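You operate a simulated robot arm through the tools that you are given. There is no shell and no other tool. Be economical: measure what you need, move in short steps, check, and stop when the job is done.

You are at the controls of a simulated two-armed robot. One attempt, no reset.

TASK
Sand the rough patch on the shelf board, wipe off the dust, then paint it cream.
Fine: sanding block and grey cloth back, red paint brush into the clear mug. A coat counts when it lies all over at full strength: go over it till it gets no stronger. What is to be rubbed or washed off counts as gone when no trace of it is left.

The check looks at the end state, three seconds after you hand in, the way a careful person would. Anything else that was tipped, shoved, dropped, spilled or broken makes it a failure. Flat cloth is picked up by pressing the open fingertips on it (5 to 10 N) and closing them slowly along it; thin cloth reads only 2 to 8 mm in the jaws.

THE ROBOT
Two 7-joint arms with two-finger parallel grippers on one trunk, on a base that drives. Base frame: it is fixed to the floor where the robot stands at the start and does not move with it; the origin is under the middle of the robot, x ahead of it, y to its left, z up. Lengths are in cm, angles in degrees, forces in N, time in s.
The left shoulder is at the start at [5, 20.9, 119.6], the right one opposite. With the tool pointing down near the work surface each hand reaches from about 10 to 90 cm from the robot's upright axis, wherever it stands, measured 20 degrees to its own side. Places, roughly: cream mug (15x9x11 cm) [40, -50, 90]; dust [40, -20, 80]; grey cloth (8x5x5 cm) [60, -10, 80]; inside of the clear mug [50, -80, 80]; red paint brush (4x3x19 cm) [60, -60, 90]; rough patch [40, -20, 80]; sanded patch [40, -20, 80]. Payload 4.4 kg a hand.
The TCP of each hand is the grasp point between the finger pads, 2.3 cm short of the fingertips. In the tool frame z runs along the fingers and y along their closing line. Largest opening 9.4 cm; finger width 3.8, thickness 1; the body of the gripper, 5.4 by 9.6 cm, starts 3.9 cm behind the TCP.
Orientation is that of the tool frame in the base frame, as [roll, pitch, yaw] about the fixed x, y, z axes, in that order (R = Rz(yaw) Ry(pitch) Rx(roll)). With the fingers straight down and closing along the base's y, the tool's x points along the base's -x, its y along +y and its z along -z.

THE INTERFACE
- The arms move only by the tool arm_command. It takes "left_targets", "right_targets" or both (then of equal length, played together; a hand with none holds still); each is a list of rows, each an object (a shift or turn left out is 0, a gripper value left out holds the last) with "dp": the shift along the base's x, y, z in cm, a list of three; "rotation": the turn, a rotation vector about the base's x, y, z in degrees, a list of three; "grip": the closure in counts, from 0 (fully open) to 255 (shut). In form: [{"dp": [tx, ty, tz], "rotation": [wx, wy, wz], "grip": grip}, ...]. A call has 1 to 10 rows; each row shifts and turns the commanded pose from where the row before left it. Rows are played at 5 a second. More than 5 cm and 8.6 degrees between two rows, or a gripper value outside its range, and nothing of the call is played. A pose out of reach is approached as far as the arm can. The call stops where the force on the tool passes 40 N (or 10 N more than at its start, if that is more) or the arm is blocked; 0.2 s more then pass. Each finger travels about 10.8 cm/s and halts on what it meets, pressing with about 37 N; the grip force reading is that of the motor and also rises with nothing between the fingers. The clock runs only during rows and for 0.2 s after the last one: add rows that do not move to give the fingers time. The reply holds the time, the measured pose of the TCP, the force on the tool along the base axes, the opening and the grip force, in the units named above and with some noise, with the torque about the TCP (base axes, N m) and any sound that the robot's microphone picked up, and new pictures: "show" is both (left out), scene, wrist or none (wrist: the cameras of the hands that moved).
- Cameras (640 x 400 px; columns grow to the right, rows downward): "scene" is now at [15.01, -4.01, 137.93]; the picture's right is [-0.41, -0.91, 0.00], its down [-0.43, 0.20, -0.88] and it looks along [0.80, -0.36, -0.48] (base axes); focal length 231 px, centre (320, 200). "left" rides on the left gripper at [8.6, -1.6, -7.4] in its tool frame; the picture's right is [0.18, 0.98, 0.00], its down [-0.58, 0.11, -0.81] and it looks along [-0.79, 0.15, 0.59] (tool axes); focal length 243 px, centre (320, 200). "right" rides on the right gripper at [8.6, 1.6, -7.4] in its tool frame; the picture's right is [-0.18, 0.98, 0.00], its down [-0.58, -0.11, -0.81] and it looks along [-0.79, -0.15, 0.59] (tool axes); focal length 243 px, centre (320, 200). There is no depth. A picture from a camera that has moved, and an enlarged one, comes with that camera's place and axes in the base frame and with its lens.
- lift_body(by): slides the trunk up (or, below 0, down) by that many cm; the arms and the scene camera ride with it, the base frame stays. It gives what a move gives, with no picture.
- base_move(legs): drives the robot by 1 to 6 legs, each [ahead, left, turn to the left] in cm, cm and degrees, along the robot's own axes; the way and the turn of a leg run together, so that a leg with both is an arc; at most 150 cm and 180 degrees a leg. The arms and the cameras ride along, it lands a little off, and it stops where it bumps. It gives what a move gives, and a new picture of the scene camera.
- turn_head(pan, tilt): turns the head with the scene camera to pan (to the left, within 80 degrees either way) and tilt (down, from -29 to 69), counted from straight ahead of the robot. It gives what a move gives, and a new picture of the scene camera.
- close_up(camera, box): a new picture of the part [left, top, right, bottom] of that camera's present view, enlarged. No time passes.
- sign_off(): hands the job in; it is judged then, once.

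Work in short steps. Places have to be worked out from the pictures, the camera data and where the tool is seen: move nearer, look again, correct. Check each grasp and each placing, and mend what went wrong. You have 120 turns and 260 pictures in all, those below and enlarged ones among them. Open the grippers and draw the arms clear of the work before you hand the job in, unless the task says otherwise; then end with one line.

The tools are called as a command line: name --argument value ..., lists and objects as JSON in quotes. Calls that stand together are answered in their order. arm_command: Moves the arms, as the interface text tells. Its arguments: {"type":"object","properties":{"left_targets":{"type":"array"},"right_targets":{"type":"array"},"show":{"type":"string","enum":["both","scene","wrist","none"]}},"required":[]} The other tools are called the same way: lift_body (by) slides the trunk up or down; base_move (legs) drives the base; turn_head (pan, tilt) turns the head that bears the scene camera; close_up (camera, box) takes an enlarged picture of a part of a camera's view; sign_off () hands the job in.

At the start:

```text
t: 0.0
left_ee_pos: [57.9, 0.7, 131.14]
left_tcp_rot: [-179.9, 0.0, 180.0]
left_wrist_force: [1.4, -0.6, -0.2]
left_torque: [0.0, 0.0, 0.02]
left_gripper_width: 9.4
left_gripper_force: 0.2
right_ee_pos: [41.02, -57.78, 124.81]
right_tcp_rot: [179.9, -0.1, -180.0]
right_wrist_force: [0.0, -0.2, -0.5]
right_torque: [-0.04, 0.04, -0.01]
right_gripper_width: 9.41
right_gripper_force: 0.0
trunk travel left (down, up): [-27.5, 28.8]
robot x, y, heading: [-0.17, -0.2, -0.1]
head pan, tilt: [-24.3, 28.5]
```

scene: 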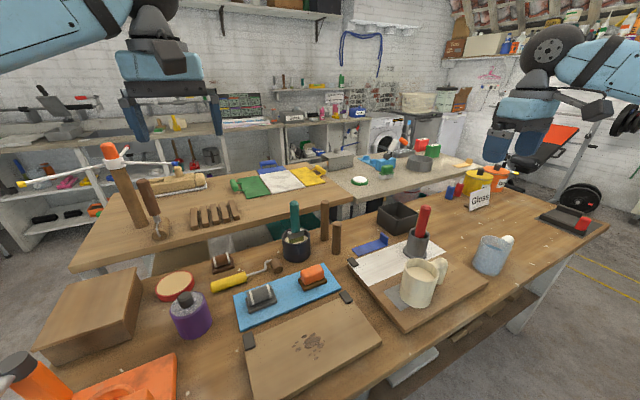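
right: 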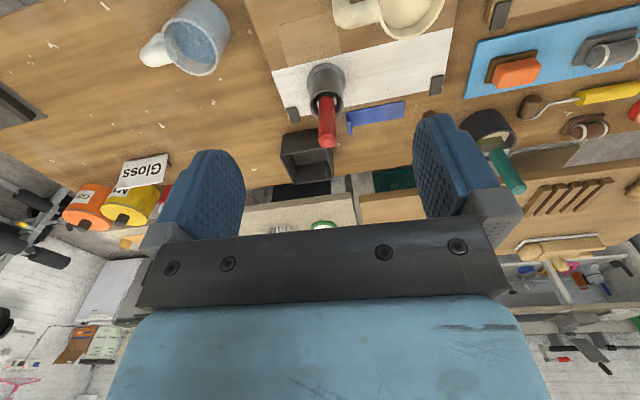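
left: 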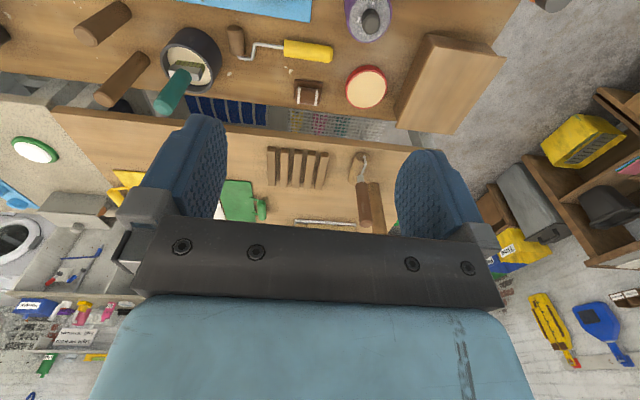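

The scene shows a board with a dark rough patch in front, and a blue tray with a grey item and an orange block on it. I'll enlarge both areas to tell the objects apart.

close_up --camera "scene" --box '[200, 240, 400, 400]'

close_up --camera "scene" --box '[340, 190, 540, 330]'

```text
2.50 times, centred on (300, 320) of scene
camera zoom: at [15.01, -4.01, 137.93], right [-0.41, -0.91, 0.0], down [-0.43, 0.2, -0.88], along [0.8, -0.36, -0.48], focal length 578 px, centre (370, -100)
```

zoom: 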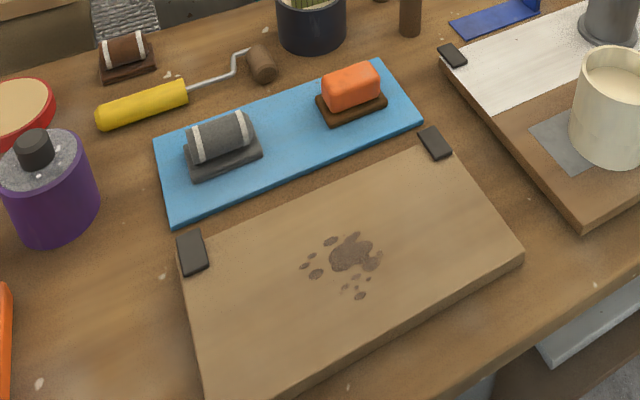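

```text
2.86 times, centred on (440, 260) of scene
camera zoom: at [15.01, -4.01, 137.93], right [-0.41, -0.91, 0.0], down [-0.43, 0.2, -0.88], along [0.8, -0.36, -0.48], focal length 661 px, centre (-23, 29)
```

zoom: 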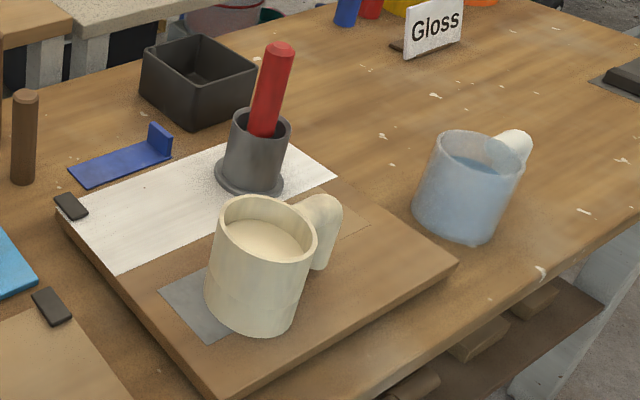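

The tray and board are axis-aligned: the patch is near (46,-15), the grey cloth near (63,-7) and the sanding block near (64,-23). I'll move the left arm out of the way and bring the right hand over to look closer.

arm_command --left_targets '[{"dp": [-2, 3.5, 0]}, {"dp": [-2, 3.5, 0]}, {"dp": [-2, 3.5, 0]}, {"dp": [-2, 3.5, 0]}, {"dp": [-2, 3.5, 0]}, {"dp": [-2, 3.5, 0]}, {"dp": [-2, 3.5, 0]}, {"dp": [-2, 3.5, 0]}, {"dp": [-2, 3.5, 0]}]' --right_targets '[{"dp": [1.3, 3.9, -2.2]}, {"dp": [1.3, 3.9, -2.2]}, {"dp": [1.3, 3.9, -2.2]}, {"dp": [1.3, 3.9, -2.2]}, {"dp": [1.3, 3.9, -2.2]}, {"dp": [1.3, 3.9, -2.2]}, {"dp": [1.3, 3.9, -2.2]}, {"dp": [1.3, 3.9, -2.2]}, {"dp": [1.3, 3.9, -2.2]}]' --show "both"

```text
t: 2.0
left_ee_pos: [39.87, 32.24, 131.16]
left_tcp_rot: [-179.9, 0.0, 179.9]
left_wrist_force: [0.8, 0.6, -0.4]
left_torque: [-0.04, -0.04, -0.01]
left_gripper_width: 9.4
left_gripper_force: 0.0
right_ee_pos: [52.64, -22.42, 105.15]
right_tcp_rot: [-180.0, 0.0, 180.0]
right_wrist_force: [0.2, -0.2, -0.2]
right_torque: [0.0, -0.02, -0.02]
right_gripper_width: 9.38
right_gripper_force: 0.0
trunk travel left (down, up): [-27.5, 28.8]
robot x, y, heading: [0.27, 0.42, -0.3]
head pan, tilt: [-24.3, 28.5]
camera scene: at [15.02, -3.81, 137.93], right [-0.41, -0.91, 0.0], down [-0.43, 0.19, -0.88], along [0.8, -0.36, -0.48], focal length 231 px, centre (320, 200)
camera right: at [44.03, -20.79, 112.64], right [0.18, 0.98, 0.0], down [0.58, -0.11, 0.81], along [0.79, -0.15, -0.59], focal length 243 px, centre (320, 200)
camera left: at [31.25, 30.72, 138.58], right [-0.18, 0.98, 0.0], down [0.58, 0.11, 0.81], along [0.79, 0.15, -0.59], focal length 243 px, centre (320, 200)
```

scene: 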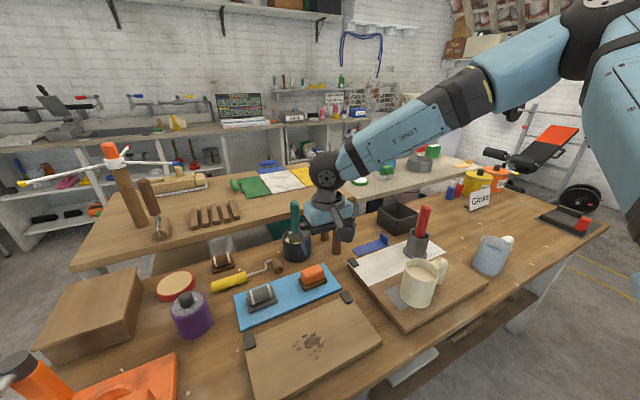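
right: 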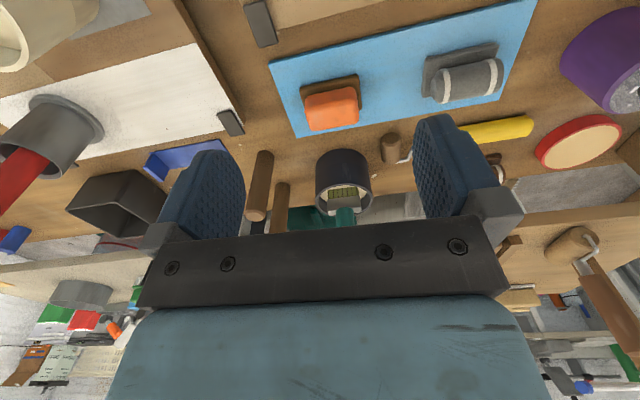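
left: 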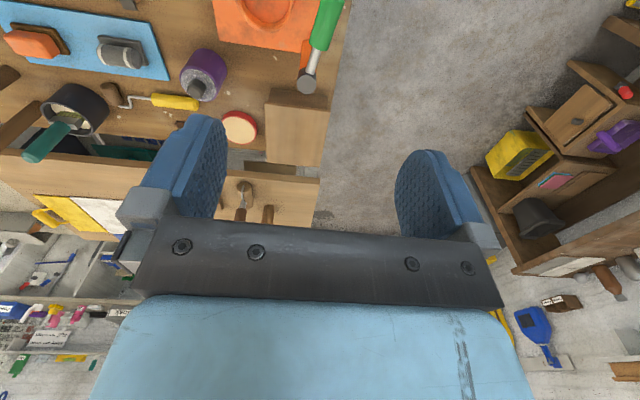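

I'll enlarge the wrist view to measure the block and the cloth.

close_up --camera "right" --box '[260, 0, 540, 150]'

```text
2.29 times, centred on (400, 75) of right
camera zoom: at [44.03, -20.79, 112.64], right [0.18, 0.98, 0.0], down [0.58, -0.11, 0.81], along [0.79, -0.15, -0.59], focal length 555 px, centre (137, 486)
```

zoom: 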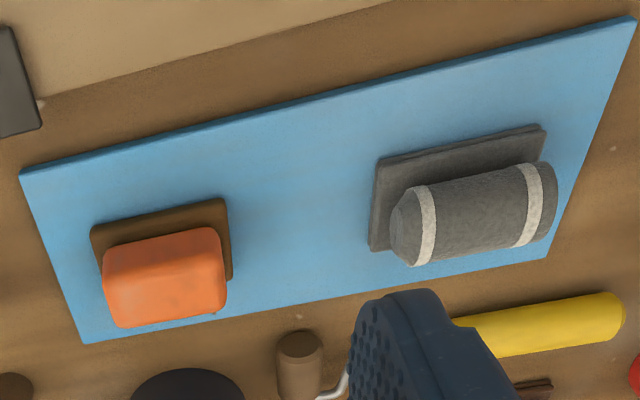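

The sanding block is around (63,-22.6), long side along y, with its top near z 84–85. I'll turn the hand 90° so it closes along x and move above the block.

arm_command --right_targets '[{"dp": [1, 0, 0], "rotation": [0, 0, 8.5]}, {"dp": [1, 0, 0], "rotation": [0, 0, 8.5]}, {"dp": [1, 0, 0], "rotation": [0, 0, 8.5]}, {"dp": [1, 0, 0], "rotation": [0, 0, 8.5]}, {"dp": [1, 0, 0], "rotation": [0, 0, 8.5]}, {"dp": [1, 0, -1], "rotation": [0, 0, 8.5]}, {"dp": [1, 0, -1], "rotation": [0, 0, 8.5]}, {"dp": [1, 0, -1], "rotation": [0, 0, 8.5]}, {"dp": [1, 0, -1], "rotation": [0, 0, 8.5]}, {"dp": [1.3, 0, -1], "rotation": [0, 0, 8.5]}]' --show "none"

arm_command --right_targets '[{"dp": [0, 0, -2], "rotation": [0, 0, 5]}, {"dp": [0, 0, -1]}]' --show "both"

```text
t: 4.2
left_ee_pos: [39.93, 32.01, 131.16]
left_tcp_rot: [179.9, 0.0, -179.9]
left_wrist_force: [-0.2, 0.1, 0.4]
left_torque: [-0.03, -0.01, -0.02]
left_gripper_width: 9.4
left_gripper_force: 0.0
right_ee_pos: [44.1, -16.07, 96.22]
right_tcp_rot: [-176.6, 0.4, -99.9]
right_wrist_force: [0.3, -0.2, -0.7]
right_torque: [-0.03, 0.0, 0.01]
right_gripper_width: 9.43
right_gripper_force: 0.0
right hand out of reach, approached as far as the arm can: row 6, 7, 8, 9, 10
trunk travel left (down, up): [-27.5, 28.8]
robot x, y, heading: [0.05, 0.09, -0.2]
head pan, tilt: [-24.3, 28.5]
```

```text
t: 4.8
left_ee_pos: [39.94, 32.07, 131.19]
left_tcp_rot: [179.9, -0.1, -179.9]
left_wrist_force: [-0.9, -0.7, 0.3]
left_torque: [-0.01, -0.03, 0.0]
left_gripper_width: 9.37
left_gripper_force: 0.0
right_ee_pos: [43.05, -16.93, 94.69]
right_tcp_rot: [-176.5, 0.6, -98.0]
right_wrist_force: [0.5, 0.3, 0.2]
right_torque: [0.0, 0.03, 0.01]
right_gripper_width: 9.39
right_gripper_force: 0.1
right hand out of reach, approached as far as the arm can: row 1, 2
trunk travel left (down, up): [-27.5, 28.8]
robot x, y, heading: [0.05, -0.03, 0.1]
head pan, tilt: [-24.3, 28.5]
camera scene: at [15.04, -4.02, 137.92], right [-0.41, -0.91, 0.0], down [-0.43, 0.2, -0.88], along [0.8, -0.36, -0.48], focal length 231 px, centre (320, 200)
camera right: at [39.91, -25.23, 102.02], right [-0.95, 0.32, -0.06], down [0.14, 0.56, 0.82], along [0.29, 0.76, -0.57], focal length 243 px, centre (320, 200)
```

scene: 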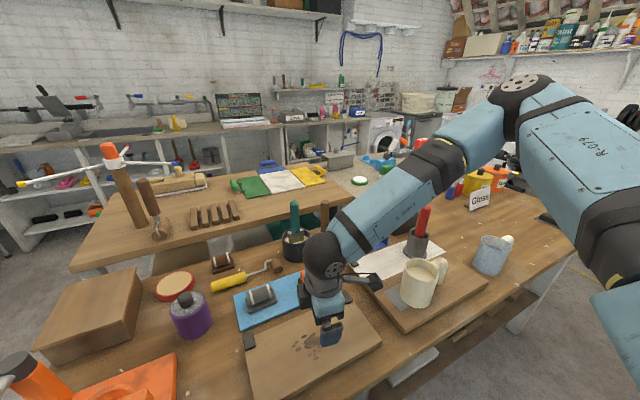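
right: 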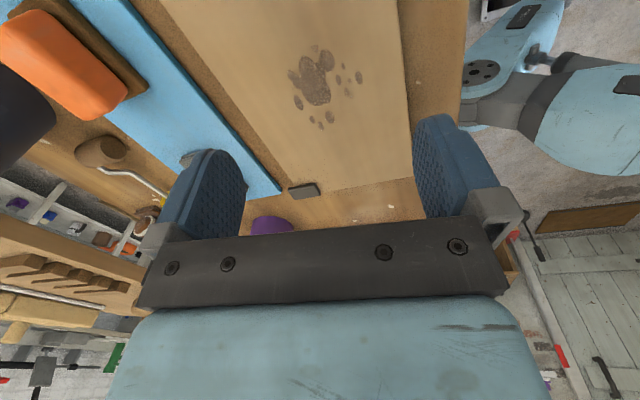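

Turning that way runs into a wrist limit, so I'll unwind it and try the other rotation.

arm_command --right_targets '[{"dp": [0, 0, 2], "rotation": [0, 0, -8.5]}, {"dp": [0, 0, 2], "rotation": [0, 0, -8.5]}, {"dp": [0, 0, 2], "rotation": [0, 0, -8.5]}, {"dp": [0, 0, 1], "rotation": [0, 0, -8.5]}, {"dp": [0, 0, 1], "rotation": [0, 0, -8.5]}, {"rotation": [0, 0, -8.5]}, {"rotation": [0, 0, -8.5]}, {"rotation": [0, 0, -8.5]}, {"rotation": [0, 0, -8.5]}, {"rotation": [0, 0, -8.5]}]' --show "none"

arm_command --right_targets '[{"rotation": [0, 0, -8.5]}, {"rotation": [0, 0, -8.5]}, {"rotation": [0, 0, -8.5]}, {"rotation": [0, 0, -8.5]}, {"rotation": [0, 0, -8.5]}, {"rotation": [0, 0, -8.5]}, {"rotation": [0, 0, -8.5]}, {"rotation": [0, 0, -8.5]}, {"rotation": [0, 0, -8.5]}, {"rotation": [0, 0, -8.5]}]' --show "both"

```text
t: 7.0
left_ee_pos: [39.93, 32.02, 131.25]
left_tcp_rot: [-180.0, 0.1, 180.0]
left_wrist_force: [0.2, 0.2, -0.1]
left_torque: [0.0, -0.01, 0.0]
left_gripper_width: 9.4
left_gripper_force: 0.2
right_ee_pos: [43.12, -16.92, 102.81]
right_tcp_rot: [-176.4, 0.5, 176.8]
right_wrist_force: [-0.6, 0.3, 1.1]
right_torque: [0.0, 0.01, -0.02]
right_gripper_width: 9.4
right_gripper_force: 0.0
trunk travel left (down, up): [-27.5, 28.8]
robot x, y, heading: [-0.1, -0.1, -0.0]
head pan, tilt: [-24.3, 28.5]
```

```text
t: 9.2
left_ee_pos: [39.96, 32.11, 131.18]
left_tcp_rot: [180.0, -0.1, 179.9]
left_wrist_force: [0.6, 0.3, 0.4]
left_torque: [0.02, -0.04, 0.0]
left_gripper_width: 9.38
left_gripper_force: 0.1
right_ee_pos: [43.14, -16.85, 102.75]
right_tcp_rot: [-176.4, 0.5, 91.8]
right_wrist_force: [0.3, -1.2, 0.2]
right_torque: [-0.02, -0.01, -0.04]
right_gripper_width: 9.42
right_gripper_force: 0.0
trunk travel left (down, up): [-27.5, 28.8]
robot x, y, heading: [0.09, 0.05, 0.0]
head pan, tilt: [-24.3, 28.5]
camera scene: at [15.01, -4.01, 137.93], right [-0.41, -0.91, 0.0], down [-0.43, 0.2, -0.88], along [0.8, -0.36, -0.48], focal length 231 px, centre (320, 200)
camera right: at [44.98, -8.07, 110.1], right [0.99, -0.15, -0.06], down [-0.04, -0.58, 0.82], along [-0.16, -0.8, -0.57], focal length 243 px, centre (320, 200)
```

scene: 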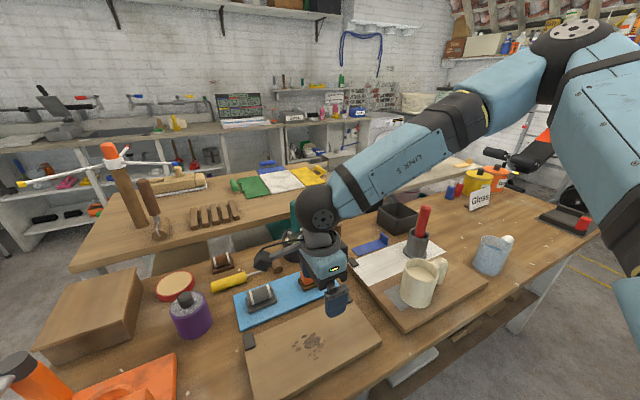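
right: 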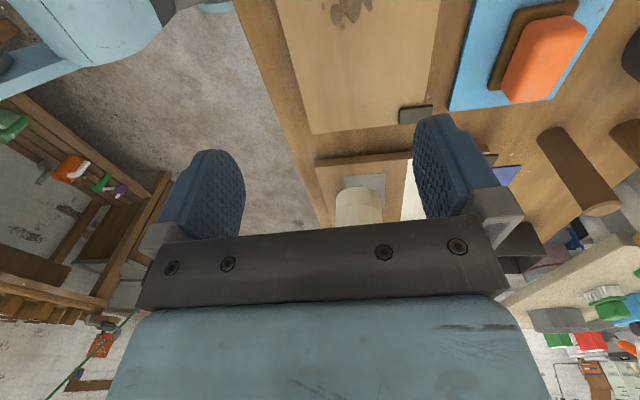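

This orientation works. I'll correct the small tilt and move above the sanding block.

arm_command --right_targets '[{"dp": [4, -1.1, 0], "rotation": [0.5, -3.6, -1.8]}, {"dp": [4, -1.1, 0]}, {"dp": [4, -1.1, 0]}, {"dp": [4, -1.1, -2]}, {"dp": [4, -1.1, -3]}, {"dp": [0, 0, -3]}]' --show "both"

```text
refused: row 5 steps farther than a row can; nothing moved
```

arm_command --right_targets '[{"dp": [4, -1.1, 0], "rotation": [0.5, -3.6, -1.8]}, {"dp": [4, -1.1, 0]}, {"dp": [4, -1.1, 0]}, {"dp": [4, -1.1, -2]}, {"dp": [4, -1.1, -2]}, {"dp": [0, 0, -4]}]' --show "both"

```text
t: 10.6
left_ee_pos: [39.96, 32.11, 131.24]
left_tcp_rot: [-180.0, 0.0, -180.0]
left_wrist_force: [-0.3, -1.0, -0.1]
left_torque: [0.0, 0.0, 0.0]
left_gripper_width: 9.38
left_gripper_force: 0.0
right_ee_pos: [61.42, -24.56, 96.16]
right_tcp_rot: [-180.0, 0.0, 90.1]
right_wrist_force: [-0.1, -1.3, -0.1]
right_torque: [-0.01, 0.03, 0.01]
right_gripper_width: 9.4
right_gripper_force: 0.1
right hand out of reach, approached as far as the arm can: row 5, 6
trunk travel left (down, up): [-27.5, 28.8]
robot x, y, heading: [-0.35, -0.15, 0.1]
head pan, tilt: [-24.3, 28.5]
camera scene: at [14.99, -4.04, 137.93], right [-0.41, -0.91, 0.0], down [-0.43, 0.2, -0.88], along [0.8, -0.36, -0.48], focal length 231 px, centre (320, 200)
camera right: at [63.04, -15.83, 103.71], right [0.98, -0.18, 0.0], down [-0.11, -0.58, 0.81], along [-0.15, -0.79, -0.59], focal length 243 px, centre (320, 200)
```

scene: 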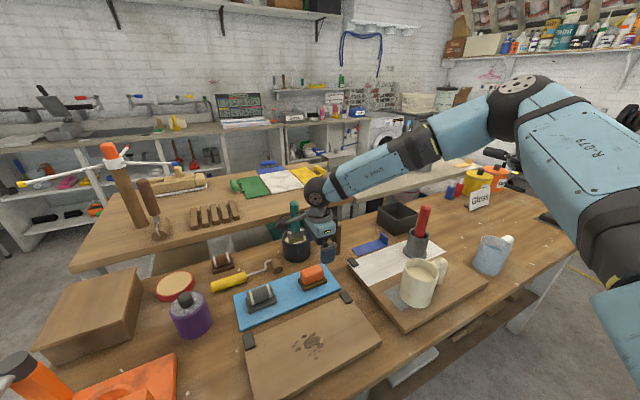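
right: 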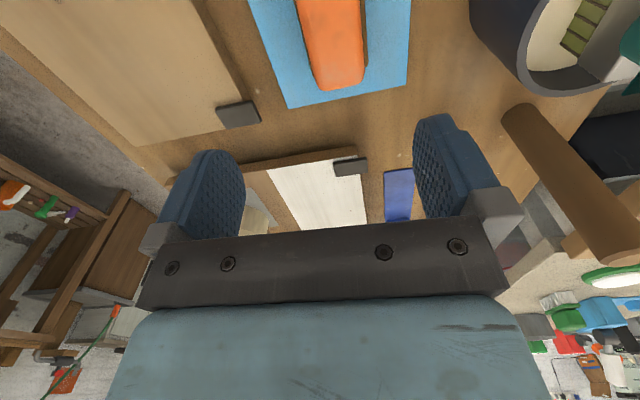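

Same kind of limit. If the robot turns right about 25°, the wrist gets closer to neutral for this grip, so I'll raise the hand clear first and then turn.

arm_command --right_targets '[{"dp": [-3, 0, 4]}, {"dp": [-3, 0, 4]}, {"dp": [-3, 0, 4]}, {"dp": [-2, 0, 4]}, {"dp": [0, 0, 4]}]' --show "none"

base_move --legs '[[0, 0, -25]]'

```text
t: 11.8
left_ee_pos: [39.77, 32.11, 131.19]
left_tcp_rot: [180.0, 0.1, -179.9]
left_wrist_force: [-0.3, 0.1, 0.0]
left_torque: [0.0, -0.01, -0.02]
left_gripper_width: 9.39
left_gripper_force: 0.2
right_ee_pos: [50.25, -24.31, 116.36]
right_tcp_rot: [180.0, 0.2, 90.1]
right_wrist_force: [0.1, -0.5, 0.0]
right_torque: [0.01, -0.02, 0.0]
right_gripper_width: 9.4
right_gripper_force: 0.0
trunk travel left (down, up): [-27.5, 28.8]
robot x, y, heading: [-0.13, 0.16, 0.1]
head pan, tilt: [-24.3, 28.5]
```

```text
t: 13.5
left_ee_pos: [49.79, 12.2, 131.26]
left_tcp_rot: [-180.0, 0.0, 154.9]
left_wrist_force: [-0.5, -0.3, -0.6]
left_torque: [0.0, 0.0, -0.03]
left_gripper_width: 9.41
left_gripper_force: 0.1
right_ee_pos: [35.13, -43.35, 116.28]
right_tcp_rot: [-180.0, 0.1, 65.2]
right_wrist_force: [-0.4, 0.0, 1.0]
right_torque: [-0.03, 0.01, 0.0]
right_gripper_width: 9.39
right_gripper_force: 0.0
trunk travel left (down, up): [-27.5, 28.8]
robot x, y, heading: [0.04, 0.11, -25.1]
head pan, tilt: [-24.3, 28.5]
camera scene: at [12.0, -10.04, 137.93], right [-0.76, -0.65, 0.0], down [-0.31, 0.36, -0.88], along [0.57, -0.67, -0.48], focal length 231 px, centre (320, 200)
```

scene: 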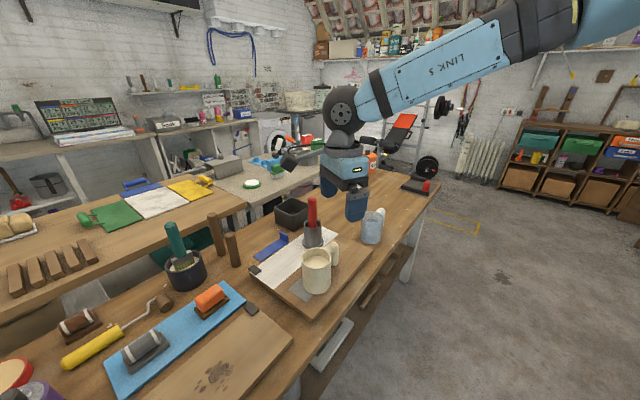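

Now I'll bring the right hand over the block with yaw 90, and move the left hand aside.

arm_command --left_targets '[{"dp": [-1.5, 3, 0]}, {"dp": [-1.5, 3, 0]}, {"dp": [-1.5, 3, 0]}, {"dp": [-1.5, 3, 0]}, {"dp": [-1.5, 3, 0]}, {"dp": [-1.5, 3, 0]}, {"dp": [-1.5, 3, 0]}, {"dp": [-1.5, 3, 0]}, {"dp": [0, 0, 0]}]' --right_targets '[{"dp": [3.1, 2.3, -1.8], "rotation": [0, 0, 2.75]}, {"dp": [3.1, 2.3, -1.8], "rotation": [0, 0, 2.75]}, {"dp": [3.1, 2.3, -1.8], "rotation": [0, 0, 2.75]}, {"dp": [3.1, 2.3, -1.8], "rotation": [0, 0, 2.75]}, {"dp": [3.1, 2.3, -1.8], "rotation": [0, 0, 2.75]}, {"dp": [3.1, 2.3, -1.8], "rotation": [0, 0, 2.75]}, {"dp": [3.1, 2.3, -1.8], "rotation": [0, 0, 2.75]}, {"dp": [3.1, 2.3, -1.8], "rotation": [0, 0, 2.75]}, {"dp": [3.1, 2.3, -1.8], "rotation": [0, 0, 2.75]}]' --show "none"

turn_head --pan 5 --tilt 40

close_up --camera "right" --box '[0, 0, 640, 400]'

```text
t: 15.5
left_ee_pos: [38.57, 24.61, 128.68]
left_tcp_rot: [180.0, -0.1, 154.9]
left_wrist_force: [-0.4, -1.0, -0.4]
left_torque: [0.01, 0.03, 0.03]
left_gripper_width: 9.39
left_gripper_force: 0.0
left hand out of reach, approached as far as the arm can: row 5, 6, 7, 8
right_ee_pos: [43.84, -37.96, 105.96]
right_tcp_rot: [179.8, -0.2, 89.9]
right_wrist_force: [0.3, -0.5, 0.7]
right_torque: [0.02, 0.03, -0.03]
right_gripper_width: 9.4
right_gripper_force: 0.0
right hand out of reach, approached as far as the arm can: row 3, 4, 5, 6, 7, 8, 9
trunk travel left (down, up): [-27.5, 28.8]
robot x, y, heading: [-0.13, 0.03, -24.9]
head pan, tilt: [-24.3, 28.5]
```

```text
t: 16.4
left_ee_pos: [38.62, 24.71, 128.62]
left_tcp_rot: [180.0, 0.0, 154.9]
left_wrist_force: [-0.4, -0.2, 0.0]
left_torque: [0.02, -0.01, -0.01]
left_gripper_width: 9.4
left_gripper_force: 0.1
right_ee_pos: [43.92, -38.01, 106.08]
right_tcp_rot: [179.9, 0.0, 89.8]
right_wrist_force: [-0.7, -0.2, -0.2]
right_torque: [0.01, -0.01, 0.03]
right_gripper_width: 9.41
right_gripper_force: 0.1
trunk travel left (down, up): [-27.5, 28.8]
robot x, y, heading: [-0.15, 0.18, -25.0]
head pan, tilt: [5.0, 40.0]
camera scene: at [14.07, -6.04, 136.15], right [-0.34, -0.94, 0.0], down [-0.6, 0.22, -0.77], along [0.72, -0.26, -0.64], focal length 231 px, centre (320, 200)
```

scene: 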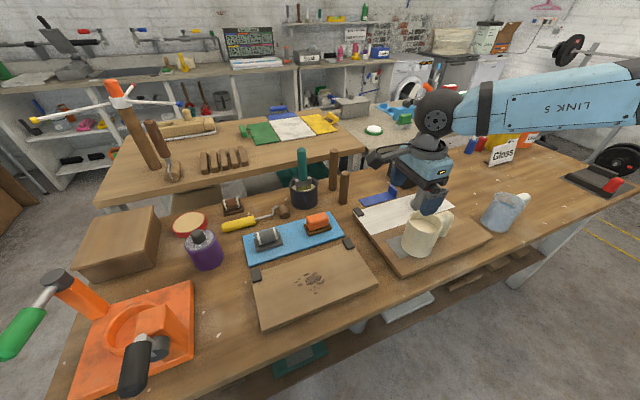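

```text
1.00 times, centred on (320, 200) of right (not enlarged: the box is as wide or as high as the picture)
camera zoom: at [45.62, -29.25, 113.43], right [0.98, -0.19, 0.0], down [-0.11, -0.58, 0.81], along [-0.15, -0.79, -0.59], focal length 243 px, centre (320, 200)
```

zoom: 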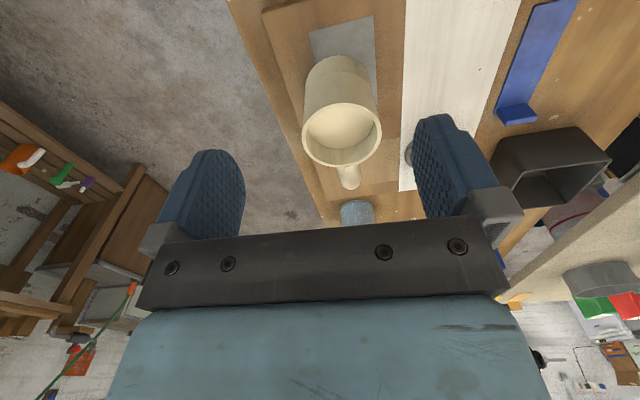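

Reaching across to the left is the weak direction for the right arm. I'll raise the hand, undo the turn, and drive the base 25 cm left so the work lies to the robot's right.

arm_command --right_targets '[{"dp": [-2, 0, 4]}, {"dp": [-2, 0, 4]}, {"dp": [-2, 0, 4]}]' --show "none"

base_move --legs '[[0, 0, 25], [0, 25, 0]]'

```text
t: 17.2
left_ee_pos: [38.54, 24.85, 128.66]
left_tcp_rot: [-179.9, 0.0, 154.9]
left_wrist_force: [0.4, 0.1, 0.0]
left_torque: [-0.02, 0.02, -0.01]
left_gripper_width: 9.39
left_gripper_force: 0.1
right_ee_pos: [37.77, -37.92, 118.04]
right_tcp_rot: [180.0, 0.1, 89.7]
right_wrist_force: [-1.3, 0.5, -0.5]
right_torque: [0.01, -0.03, -0.01]
right_gripper_width: 9.38
right_gripper_force: 0.0
trunk travel left (down, up): [-27.5, 28.8]
robot x, y, heading: [-0.28, -0.21, -25.3]
head pan, tilt: [5.0, 40.0]
```

```text
t: 21.3
left_ee_pos: [24.83, 63.45, 128.73]
left_tcp_rot: [-180.0, 0.0, 179.7]
left_wrist_force: [0.1, 0.7, -0.4]
left_torque: [0.0, 0.01, 0.02]
left_gripper_width: 9.42
left_gripper_force: 0.0
right_ee_pos: [50.49, 6.31, 118.02]
right_tcp_rot: [180.0, 0.2, 114.6]
right_wrist_force: [-1.2, 0.5, 0.3]
right_torque: [0.02, 0.02, 0.03]
right_gripper_width: 9.4
right_gripper_force: 0.1
trunk travel left (down, up): [-27.5, 28.8]
robot x, y, heading: [-0.2, 24.6, -0.1]
head pan, tilt: [5.0, 40.0]
camera scene: at [15.28, 25.3, 136.15], right [0.08, -1.0, 0.0], down [-0.64, -0.05, -0.77], along [0.76, 0.06, -0.64], focal length 231 px, centre (320, 200)
```

scene: 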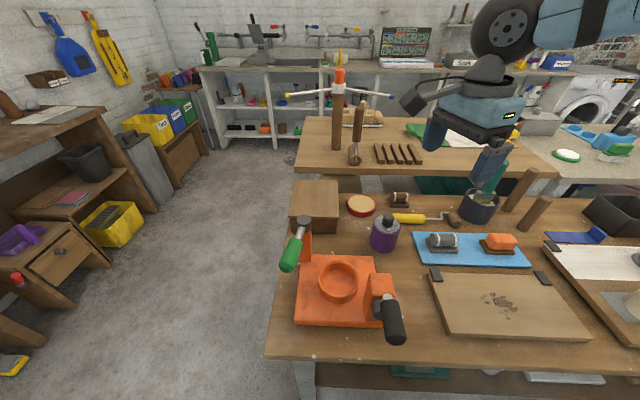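

Base is now at y≈24.6. I'll move the right hand over the block.

arm_command --right_targets '[{"dp": [1.5, -4.2, 0], "rotation": [0, 0, -3.5]}, {"dp": [1.5, -4.2, 0], "rotation": [0, 0, -3.5]}, {"dp": [1.5, -4.2, 0], "rotation": [0, 0, -3.5]}, {"dp": [1.6, -4.2, -2], "rotation": [0, 0, -3.5]}, {"dp": [1.6, -4.2, -2], "rotation": [0, 0, -3.5]}, {"dp": [1.6, -4.2, -2], "rotation": [0, 0, -3.5]}, {"dp": [1.6, -3.7, -3], "rotation": [0, 0, -3.6]}, {"dp": [1.6, 0, -4]}, {"dp": [0, 0, -4]}]' --show "wrist"

turn_head --pan -40 --tilt 40

```text
refused: row 7 steps farther than a row can; nothing moved
```

```text
t: 22.4
left_ee_pos: [24.72, 63.42, 128.78]
left_tcp_rot: [-180.0, -0.1, 179.7]
left_wrist_force: [-0.7, -0.4, -0.1]
left_torque: [0.02, -0.01, 0.01]
left_gripper_width: 9.4
left_gripper_force: 0.1
right_ee_pos: [50.54, 6.36, 117.91]
right_tcp_rot: [180.0, 0.1, 114.6]
right_wrist_force: [0.5, 0.3, 0.6]
right_torque: [-0.02, -0.02, 0.02]
right_gripper_width: 9.41
right_gripper_force: 0.1
trunk travel left (down, up): [-27.5, 28.8]
robot x, y, heading: [0.05, 24.79, -0.3]
head pan, tilt: [-40.0, 40.0]
camera scene: at [13.29, 19.12, 136.15], right [-0.65, -0.76, 0.0], down [-0.49, 0.42, -0.77], along [0.58, -0.5, -0.64], focal length 231 px, centre (320, 200)
```

scene: 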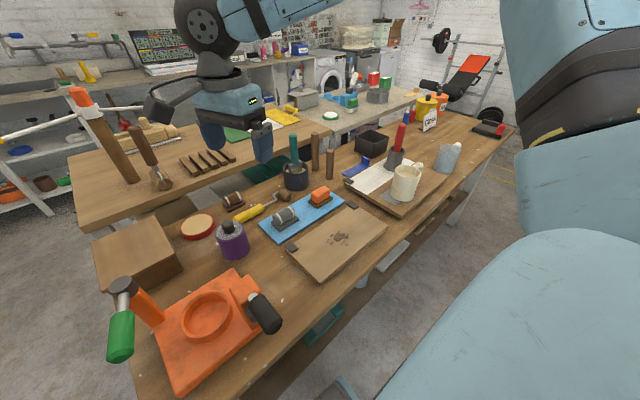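

One row was too long, so I'll send it again with smaller steps.

arm_command --right_targets '[{"dp": [1.5, -4.2, 0], "rotation": [0, 0, -3.5]}, {"dp": [1.5, -4.2, 0], "rotation": [0, 0, -3.5]}, {"dp": [1.5, -4.2, 0], "rotation": [0, 0, -3.5]}, {"dp": [1.6, -4.2, -2], "rotation": [0, 0, -3.5]}, {"dp": [1.6, -4.2, -2], "rotation": [0, 0, -3.5]}, {"dp": [1.6, -4.2, -2], "rotation": [0, 0, -3.5]}, {"dp": [1.6, -3.7, -2], "rotation": [0, 0, -3.6]}, {"dp": [1.6, 0, -4]}, {"dp": [0, 0, -4]}, {"dp": [0, 0, -3]}]' --show "both"

```text
t: 24.6
left_ee_pos: [24.87, 63.48, 128.75]
left_tcp_rot: [180.0, 0.1, 179.7]
left_wrist_force: [-0.2, 0.2, -0.5]
left_torque: [-0.01, 0.02, -0.01]
left_gripper_width: 9.41
left_gripper_force: 0.1
right_ee_pos: [62.84, -22.68, 98.92]
right_tcp_rot: [179.9, 0.1, 90.0]
right_wrist_force: [0.6, -0.1, 0.1]
right_torque: [0.01, -0.01, -0.02]
right_gripper_width: 9.39
right_gripper_force: 0.1
trunk travel left (down, up): [-27.5, 28.8]
robot x, y, heading: [0.62, 24.83, -0.2]
head pan, tilt: [-40.0, 40.0]
camera scene: at [13.38, 19.09, 136.14], right [-0.65, -0.76, 0.0], down [-0.49, 0.42, -0.77], along [0.58, -0.5, -0.64], focal length 231 px, centre (320, 200)
camera right: at [64.67, -13.91, 106.36], right [0.98, -0.18, 0.0], down [-0.11, -0.58, 0.81], along [-0.15, -0.79, -0.59], focal length 243 px, centre (320, 200)
```

scene: 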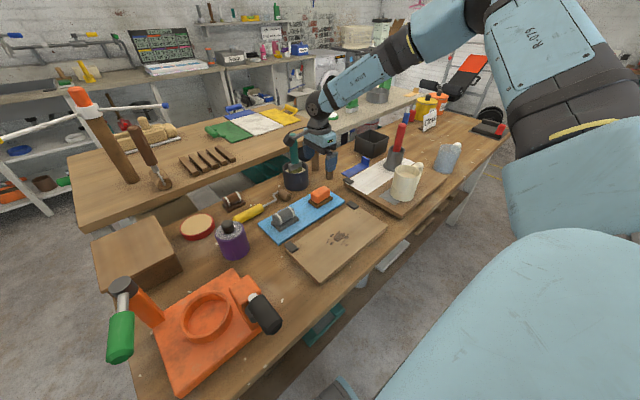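
right: 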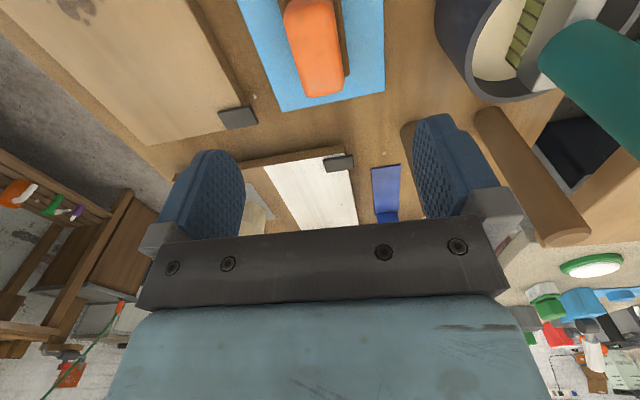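

The hand is centred over the block (about 62.6, -22.6, 4.4 cm wide). I'll lower partway and look again.

arm_command --right_targets '[{"dp": [-0.2, 0, -4]}, {"dp": [0, 0, -4]}, {"dp": [0, 0, -2.4]}]' --show "wrist"

close_up --camera "scene" --box '[240, 130, 400, 250]'

```text
t: 25.4
left_ee_pos: [24.89, 63.57, 128.8]
left_tcp_rot: [-180.0, 0.0, 179.6]
left_wrist_force: [-0.1, 0.1, 0.7]
left_torque: [0.0, 0.03, -0.02]
left_gripper_width: 9.38
left_gripper_force: 0.1
right_ee_pos: [62.69, -22.7, 88.45]
right_tcp_rot: [179.9, 0.0, 90.0]
right_wrist_force: [0.0, 0.1, 0.8]
right_torque: [0.0, 0.02, -0.04]
right_gripper_width: 9.37
right_gripper_force: 0.0
trunk travel left (down, up): [-27.5, 28.8]
robot x, y, heading: [0.14, 25.29, -0.4]
head pan, tilt: [-40.0, 40.0]
camera right: at [64.46, -13.91, 95.97], right [0.98, -0.18, 0.0], down [-0.11, -0.58, 0.81], along [-0.15, -0.79, -0.59], focal length 243 px, centre (320, 200)
```

right: 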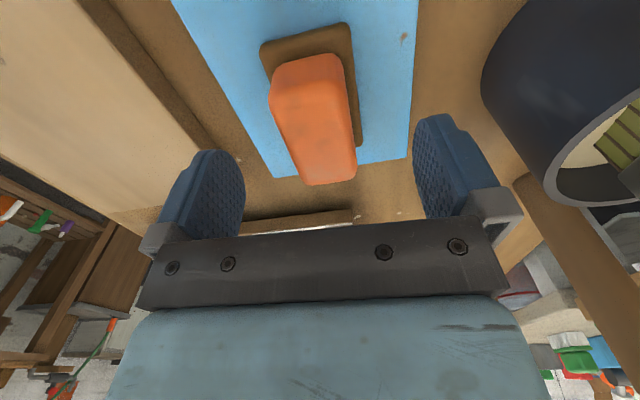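

```text
3.33 times, centred on (320, 190) of scene
camera zoom: at [13.33, 19.09, 136.15], right [-0.65, -0.76, 0.0], down [-0.49, 0.42, -0.77], along [0.58, -0.5, -0.64], focal length 771 px, centre (320, 233)
```

zoom: 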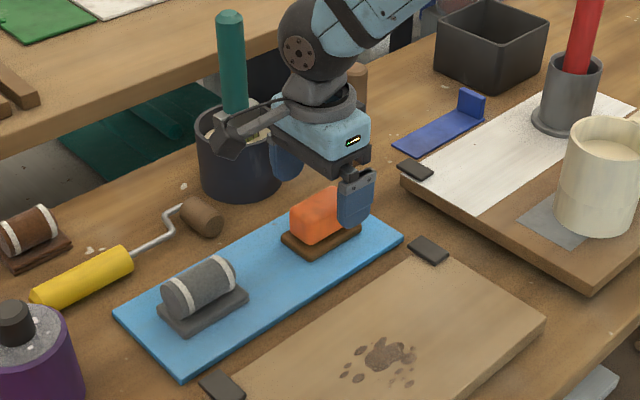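

The block is centred between the fingers: y -19.7 to -25.9, top about 85.6. I'll lower to z≈84.8 and close.

arm_command --right_targets '[{"dp": [0, -0.1, -2]}, {"dp": [0, 0, -1.6]}, {"dp": [0, 0, 0], "grip": 120}, {"dp": [0, 0, 0], "grip": 180}, {"dp": [0, 0, 0], "grip": 255}, {"dp": [0, 0, 0], "grip": 255}, {"dp": [0, 0, 0], "grip": 255}]' --show "wrist"

```text
t: 27.0
left_ee_pos: [24.72, 63.58, 128.85]
left_tcp_rot: [180.0, 0.0, 179.7]
left_wrist_force: [-0.3, -0.3, -0.9]
left_torque: [-0.02, 0.01, 0.0]
left_gripper_width: 9.38
left_gripper_force: 0.1
right_ee_pos: [62.74, -22.64, 85.03]
right_tcp_rot: [-180.0, 0.2, 90.1]
right_wrist_force: [-1.1, 0.8, 3.8]
right_torque: [-0.11, 0.05, -0.1]
right_gripper_width: 3.73
right_gripper_force: 37.0
trunk travel left (down, up): [-27.5, 28.8]
robot x, y, heading: [0.3, 24.98, -0.5]
head pan, tilt: [-40.0, 40.0]
camera right: at [64.42, -13.96, 92.46], right [0.98, -0.18, 0.0], down [-0.11, -0.58, 0.81], along [-0.15, -0.79, -0.59], focal length 243 px, centre (320, 200)
```

right: 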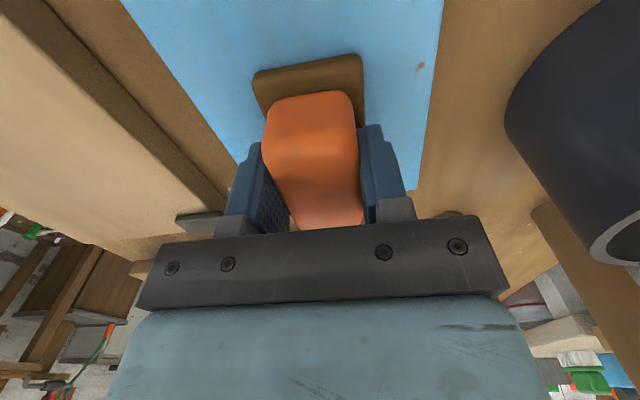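

Grip holds at 3.73 cm. I'll lift and check what comes up.

arm_command --right_targets '[{"dp": [0, 0, 2]}, {"dp": [0, 0, 3]}, {"dp": [0, 0, 3]}]' --show "both"

```text
t: 27.8
left_ee_pos: [24.86, 63.56, 128.87]
left_tcp_rot: [-180.0, 0.0, 179.6]
left_wrist_force: [0.6, 0.4, 0.8]
left_torque: [-0.01, -0.03, 0.01]
left_gripper_width: 9.39
left_gripper_force: 0.0
right_ee_pos: [62.64, -22.85, 92.9]
right_tcp_rot: [-180.0, 0.1, 89.9]
right_wrist_force: [-0.4, 0.0, -0.6]
right_torque: [-0.02, -0.03, 0.0]
right_gripper_width: 3.73
right_gripper_force: 37.2
trunk travel left (down, up): [-27.5, 28.8]
robot x, y, heading: [0.28, 24.85, -0.2]
head pan, tilt: [-40.0, 40.0]
camera scene: at [13.23, 19.12, 136.15], right [-0.65, -0.76, 0.0], down [-0.49, 0.42, -0.77], along [0.58, -0.5, -0.64], focal length 231 px, centre (320, 200)
camera right: at [64.41, -14.08, 100.48], right [0.98, -0.18, 0.0], down [-0.11, -0.58, 0.81], along [-0.15, -0.79, -0.59], focal length 243 px, centre (320, 200)
```

scene: 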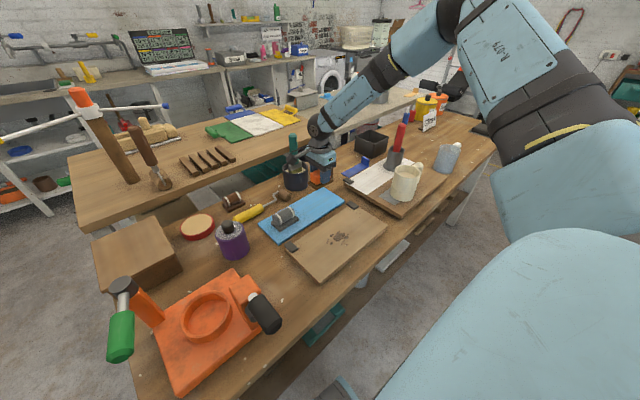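
right: 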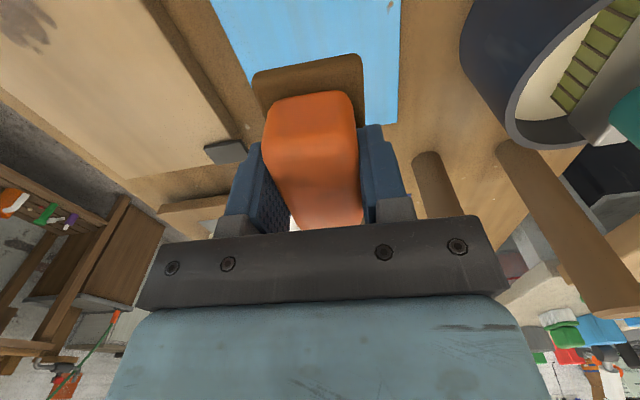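

Block lifted with its sole. The patch spans about x 41–47.5, y -10.5 to -18. I'll move over it and look before touching down.

arm_command --right_targets '[{"dp": [-3.7, 1.6, 0]}, {"dp": [-3.7, 1.6, 0]}, {"dp": [-3.7, 1.6, 0]}, {"dp": [-3.7, 1.7, 0]}, {"dp": [-3.6, 1.7, 0]}]' --show "wrist"

turn_head --pan -45 --tilt 50

close_up --camera "scene" --box '[220, 100, 460, 250]'

```text
t: 29.0
left_ee_pos: [24.72, 63.51, 128.74]
left_tcp_rot: [180.0, 0.0, 179.7]
left_wrist_force: [-0.3, 0.4, -0.4]
left_torque: [-0.05, -0.03, -0.01]
left_gripper_width: 9.42
left_gripper_force: 0.0
right_ee_pos: [44.31, -14.48, 92.95]
right_tcp_rot: [179.9, 0.1, 90.0]
right_wrist_force: [-0.2, 0.7, -0.7]
right_torque: [-0.01, -0.01, -0.02]
right_gripper_width: 3.75
right_gripper_force: 37.1
trunk travel left (down, up): [-27.5, 28.8]
robot x, y, heading: [-0.12, 25.11, -0.4]
head pan, tilt: [-40.0, 40.0]
camera right: at [46.0, -5.8, 100.46], right [0.98, -0.18, 0.0], down [-0.11, -0.58, 0.81], along [-0.15, -0.79, -0.59], focal length 243 px, centre (320, 200)
```

right: 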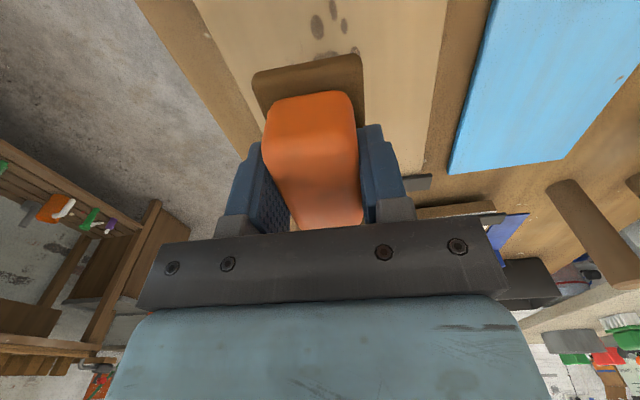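

```text
t: 29.7
left_ee_pos: [24.94, 63.52, 128.63]
left_tcp_rot: [179.9, 0.0, 179.7]
left_wrist_force: [-0.3, -0.3, -0.5]
left_torque: [0.01, 0.01, 0.02]
left_gripper_width: 9.39
left_gripper_force: 0.1
right_ee_pos: [44.37, -14.62, 92.94]
right_tcp_rot: [-180.0, 0.0, 90.0]
right_wrist_force: [-0.6, -0.1, -1.1]
right_torque: [0.01, -0.03, -0.03]
right_gripper_width: 3.73
right_gripper_force: 37.3
trunk travel left (down, up): [-27.5, 28.8]
robot x, y, heading: [-0.2, 24.85, -0.3]
head pan, tilt: [-45.0, 50.0]
camera scene: at [12.24, 19.12, 134.73], right [-0.71, -0.7, 0.0], down [-0.54, 0.54, -0.64], along [0.45, -0.46, -0.77], focal length 231 px, centre (320, 200)
```

scene: 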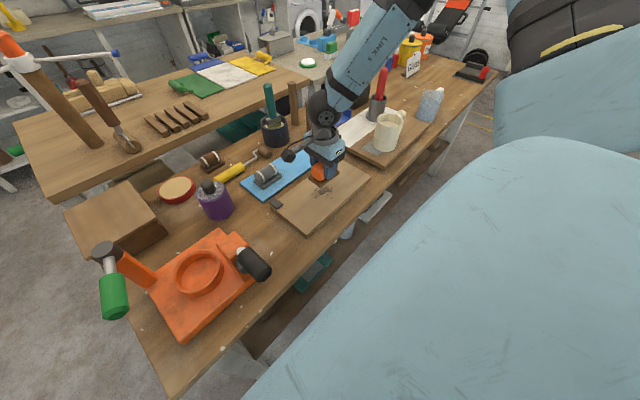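

```text
2.67 times, centred on (340, 175) of scene
camera zoom: at [12.24, 19.12, 134.73], right [-0.71, -0.7, 0.0], down [-0.54, 0.54, -0.64], along [0.45, -0.46, -0.77], focal length 617 px, centre (267, 267)
```

zoom: 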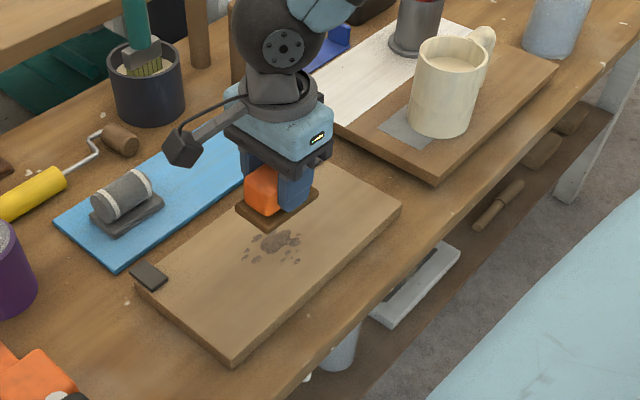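

The estimates agree: patch centre about (44.5,-14.8). I'll descend in small steps until the block touches.

arm_command --right_targets '[{"dp": [0, 0, -3]}, {"dp": [0, 0, -1]}, {"dp": [0, 0, -1]}, {"dp": [0, 0, 0]}]' --show "none"

close_up --camera "scene" --box '[260, 120, 380, 240]'

```text
t: 30.7
left_ee_pos: [24.77, 63.57, 128.69]
left_tcp_rot: [180.0, 0.0, 179.7]
left_wrist_force: [-1.1, -0.4, -0.1]
left_torque: [-0.03, 0.02, 0.04]
left_gripper_width: 9.4
left_gripper_force: 0.0
right_ee_pos: [44.33, -14.52, 87.87]
right_tcp_rot: [-179.9, 0.1, 90.1]
right_wrist_force: [0.1, 0.1, -0.6]
right_torque: [-0.02, -0.02, -0.01]
right_gripper_width: 3.75
right_gripper_force: 36.9
trunk travel left (down, up): [-27.5, 28.8]
robot x, y, heading: [-0.02, 25.13, -0.3]
head pan, tilt: [-45.0, 50.0]
```

```text
3.33 times, centred on (320, 180) of scene
camera zoom: at [12.2, 19.13, 134.73], right [-0.71, -0.7, 0.0], down [-0.54, 0.54, -0.64], along [0.45, -0.46, -0.77], focal length 771 px, centre (320, 267)
```

zoom: 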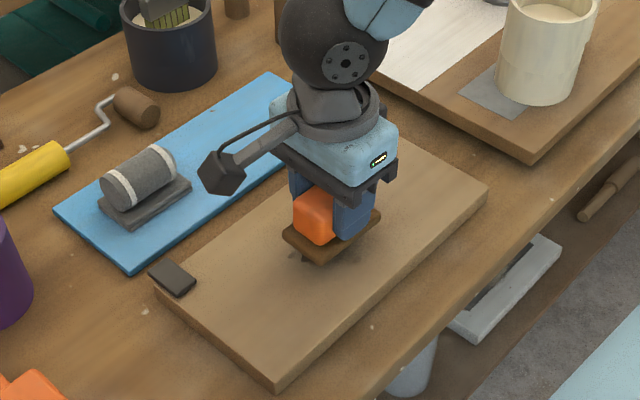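

Not in contact yet; I'll keep going down in small steps.

arm_command --right_targets '[{"dp": [0, 0, -0.4]}, {"dp": [0, 0, -0.4]}, {"dp": [0, 0, -0.3]}, {"dp": [0, 0, -0.3]}]' --show "none"

```text
t: 31.7
left_ee_pos: [24.79, 63.43, 128.75]
left_tcp_rot: [-179.9, 0.1, 179.7]
left_wrist_force: [-0.6, 0.0, 0.7]
left_torque: [-0.02, 0.01, 0.0]
left_gripper_width: 9.4
left_gripper_force: 0.0
right_ee_pos: [44.53, -14.54, 86.57]
right_tcp_rot: [-180.0, 0.1, 90.0]
right_wrist_force: [0.8, 0.0, -0.6]
right_torque: [-0.02, 0.01, 0.01]
right_gripper_width: 3.75
right_gripper_force: 37.0
trunk travel left (down, up): [-27.5, 28.8]
robot x, y, heading: [0.26, 24.86, -0.3]
head pan, tilt: [-45.0, 50.0]
```

arm_command --right_targets '[{"dp": [0, 0, -0.3]}, {"dp": [0, 0, -0.3]}, {"dp": [0, 0, 0]}]' --show "none"

```text
t: 32.5
left_ee_pos: [24.69, 63.63, 128.74]
left_tcp_rot: [-179.9, 0.0, 179.7]
left_wrist_force: [0.6, -0.5, 0.0]
left_torque: [-0.01, -0.01, -0.02]
left_gripper_width: 9.4
left_gripper_force: 0.1
right_ee_pos: [44.39, -14.4, 86.1]
right_tcp_rot: [179.9, 0.3, 90.0]
right_wrist_force: [-2.1, -8.8, 27.5]
right_torque: [0.17, 0.45, 0.12]
right_gripper_width: 3.77
right_gripper_force: 37.1
trunk travel left (down, up): [-27.5, 28.8]
robot x, y, heading: [-0.24, 24.68, -0.3]
head pan, tilt: [-45.0, 50.0]
```

Contact at TCP z≈86.15 with 27 N. I'll ease off slightly and start rubbing back and forth across the patch.

arm_command --right_targets '[{"dp": [0, 0, 0.12]}, {"dp": [2, 0, 0]}, {"dp": [-2, 0, 0]}, {"dp": [-2, 0, 0]}, {"dp": [2, 0, 0]}, {"dp": [2, 0, 0]}, {"dp": [-2, 0, 0]}, {"dp": [-2, 0, 0]}, {"dp": [2, 0, 0]}]' --show "none"

```text
t: 33.0
left_ee_pos: [24.62, 63.58, 128.69]
left_tcp_rot: [-179.9, 0.1, 179.7]
left_wrist_force: [0.2, -1.1, -0.5]
left_torque: [0.0, -0.01, -0.03]
left_gripper_width: 9.43
left_gripper_force: 0.1
right_ee_pos: [44.44, -14.41, 86.06]
right_tcp_rot: [-179.7, 0.1, 89.8]
right_wrist_force: [-8.7, -1.4, 20.3]
right_torque: [0.04, -0.17, 0.01]
right_gripper_width: 3.75
right_gripper_force: 37.3
trunk travel left (down, up): [-27.5, 28.8]
robot x, y, heading: [0.36, 24.92, -0.2]
head pan, tilt: [-45.0, 50.0]
stopped in row 2 (right hand): the force on the tool passed its limit at 47 N (the readings are from after the stop); the commanded pose is now the measured one
```

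Too firm. I'll raise a little more and move slower.

arm_command --right_targets '[{"dp": [0, 0, 0.2]}, {"dp": [1, 0, 0]}, {"dp": [1, 0, 0]}, {"dp": [-1, 0, 0]}, {"dp": [-1, 0, 0]}, {"dp": [-1, 0, 0]}, {"dp": [-1, 0, 0]}, {"dp": [1, 0, 0]}, {"dp": [1, 0, 0]}]' --show "none"

```text
t: 35.0
left_ee_pos: [24.73, 63.42, 128.62]
left_tcp_rot: [-179.9, 0.0, 179.6]
left_wrist_force: [0.3, 0.2, 0.7]
left_torque: [-0.01, 0.03, 0.0]
left_gripper_width: 9.4
left_gripper_force: 0.1
right_ee_pos: [44.5, -14.52, 86.21]
right_tcp_rot: [-179.5, 0.1, 89.9]
right_wrist_force: [0.5, -0.6, -1.4]
right_torque: [0.02, 0.05, 0.01]
right_gripper_width: 3.78
right_gripper_force: 36.7
trunk travel left (down, up): [-27.5, 28.8]
robot x, y, heading: [0.02, 25.03, -0.2]
head pan, tilt: [-45.0, 50.0]
```

arm_command --right_targets '[{"dp": [0, 0, -0.1]}, {"dp": [1, 0, 0]}, {"dp": [1, 0, 0]}, {"dp": [-1, 0, 0]}, {"dp": [-1, 0, 0]}, {"dp": [-1, 0, 0]}, {"dp": [-1, 0, 0]}, {"dp": [-1, 0, 0]}, {"dp": [1, 0, 0]}, {"dp": [1, 0, 0]}]' --show "none"

```text
t: 37.2
left_ee_pos: [24.77, 63.46, 128.8]
left_tcp_rot: [-179.9, 0.1, 179.5]
left_wrist_force: [0.0, 0.2, 0.3]
left_torque: [-0.02, -0.01, 0.02]
left_gripper_width: 9.4
left_gripper_force: 0.1
right_ee_pos: [43.33, -14.54, 86.22]
right_tcp_rot: [-179.5, 0.2, 89.8]
right_wrist_force: [-11.3, -1.3, 12.7]
right_torque: [0.15, 0.08, 0.09]
right_gripper_width: 3.74
right_gripper_force: 37.1
trunk travel left (down, up): [-27.5, 28.8]
robot x, y, heading: [-0.01, 25.01, -0.6]
head pan, tilt: [-45.0, 50.0]
```

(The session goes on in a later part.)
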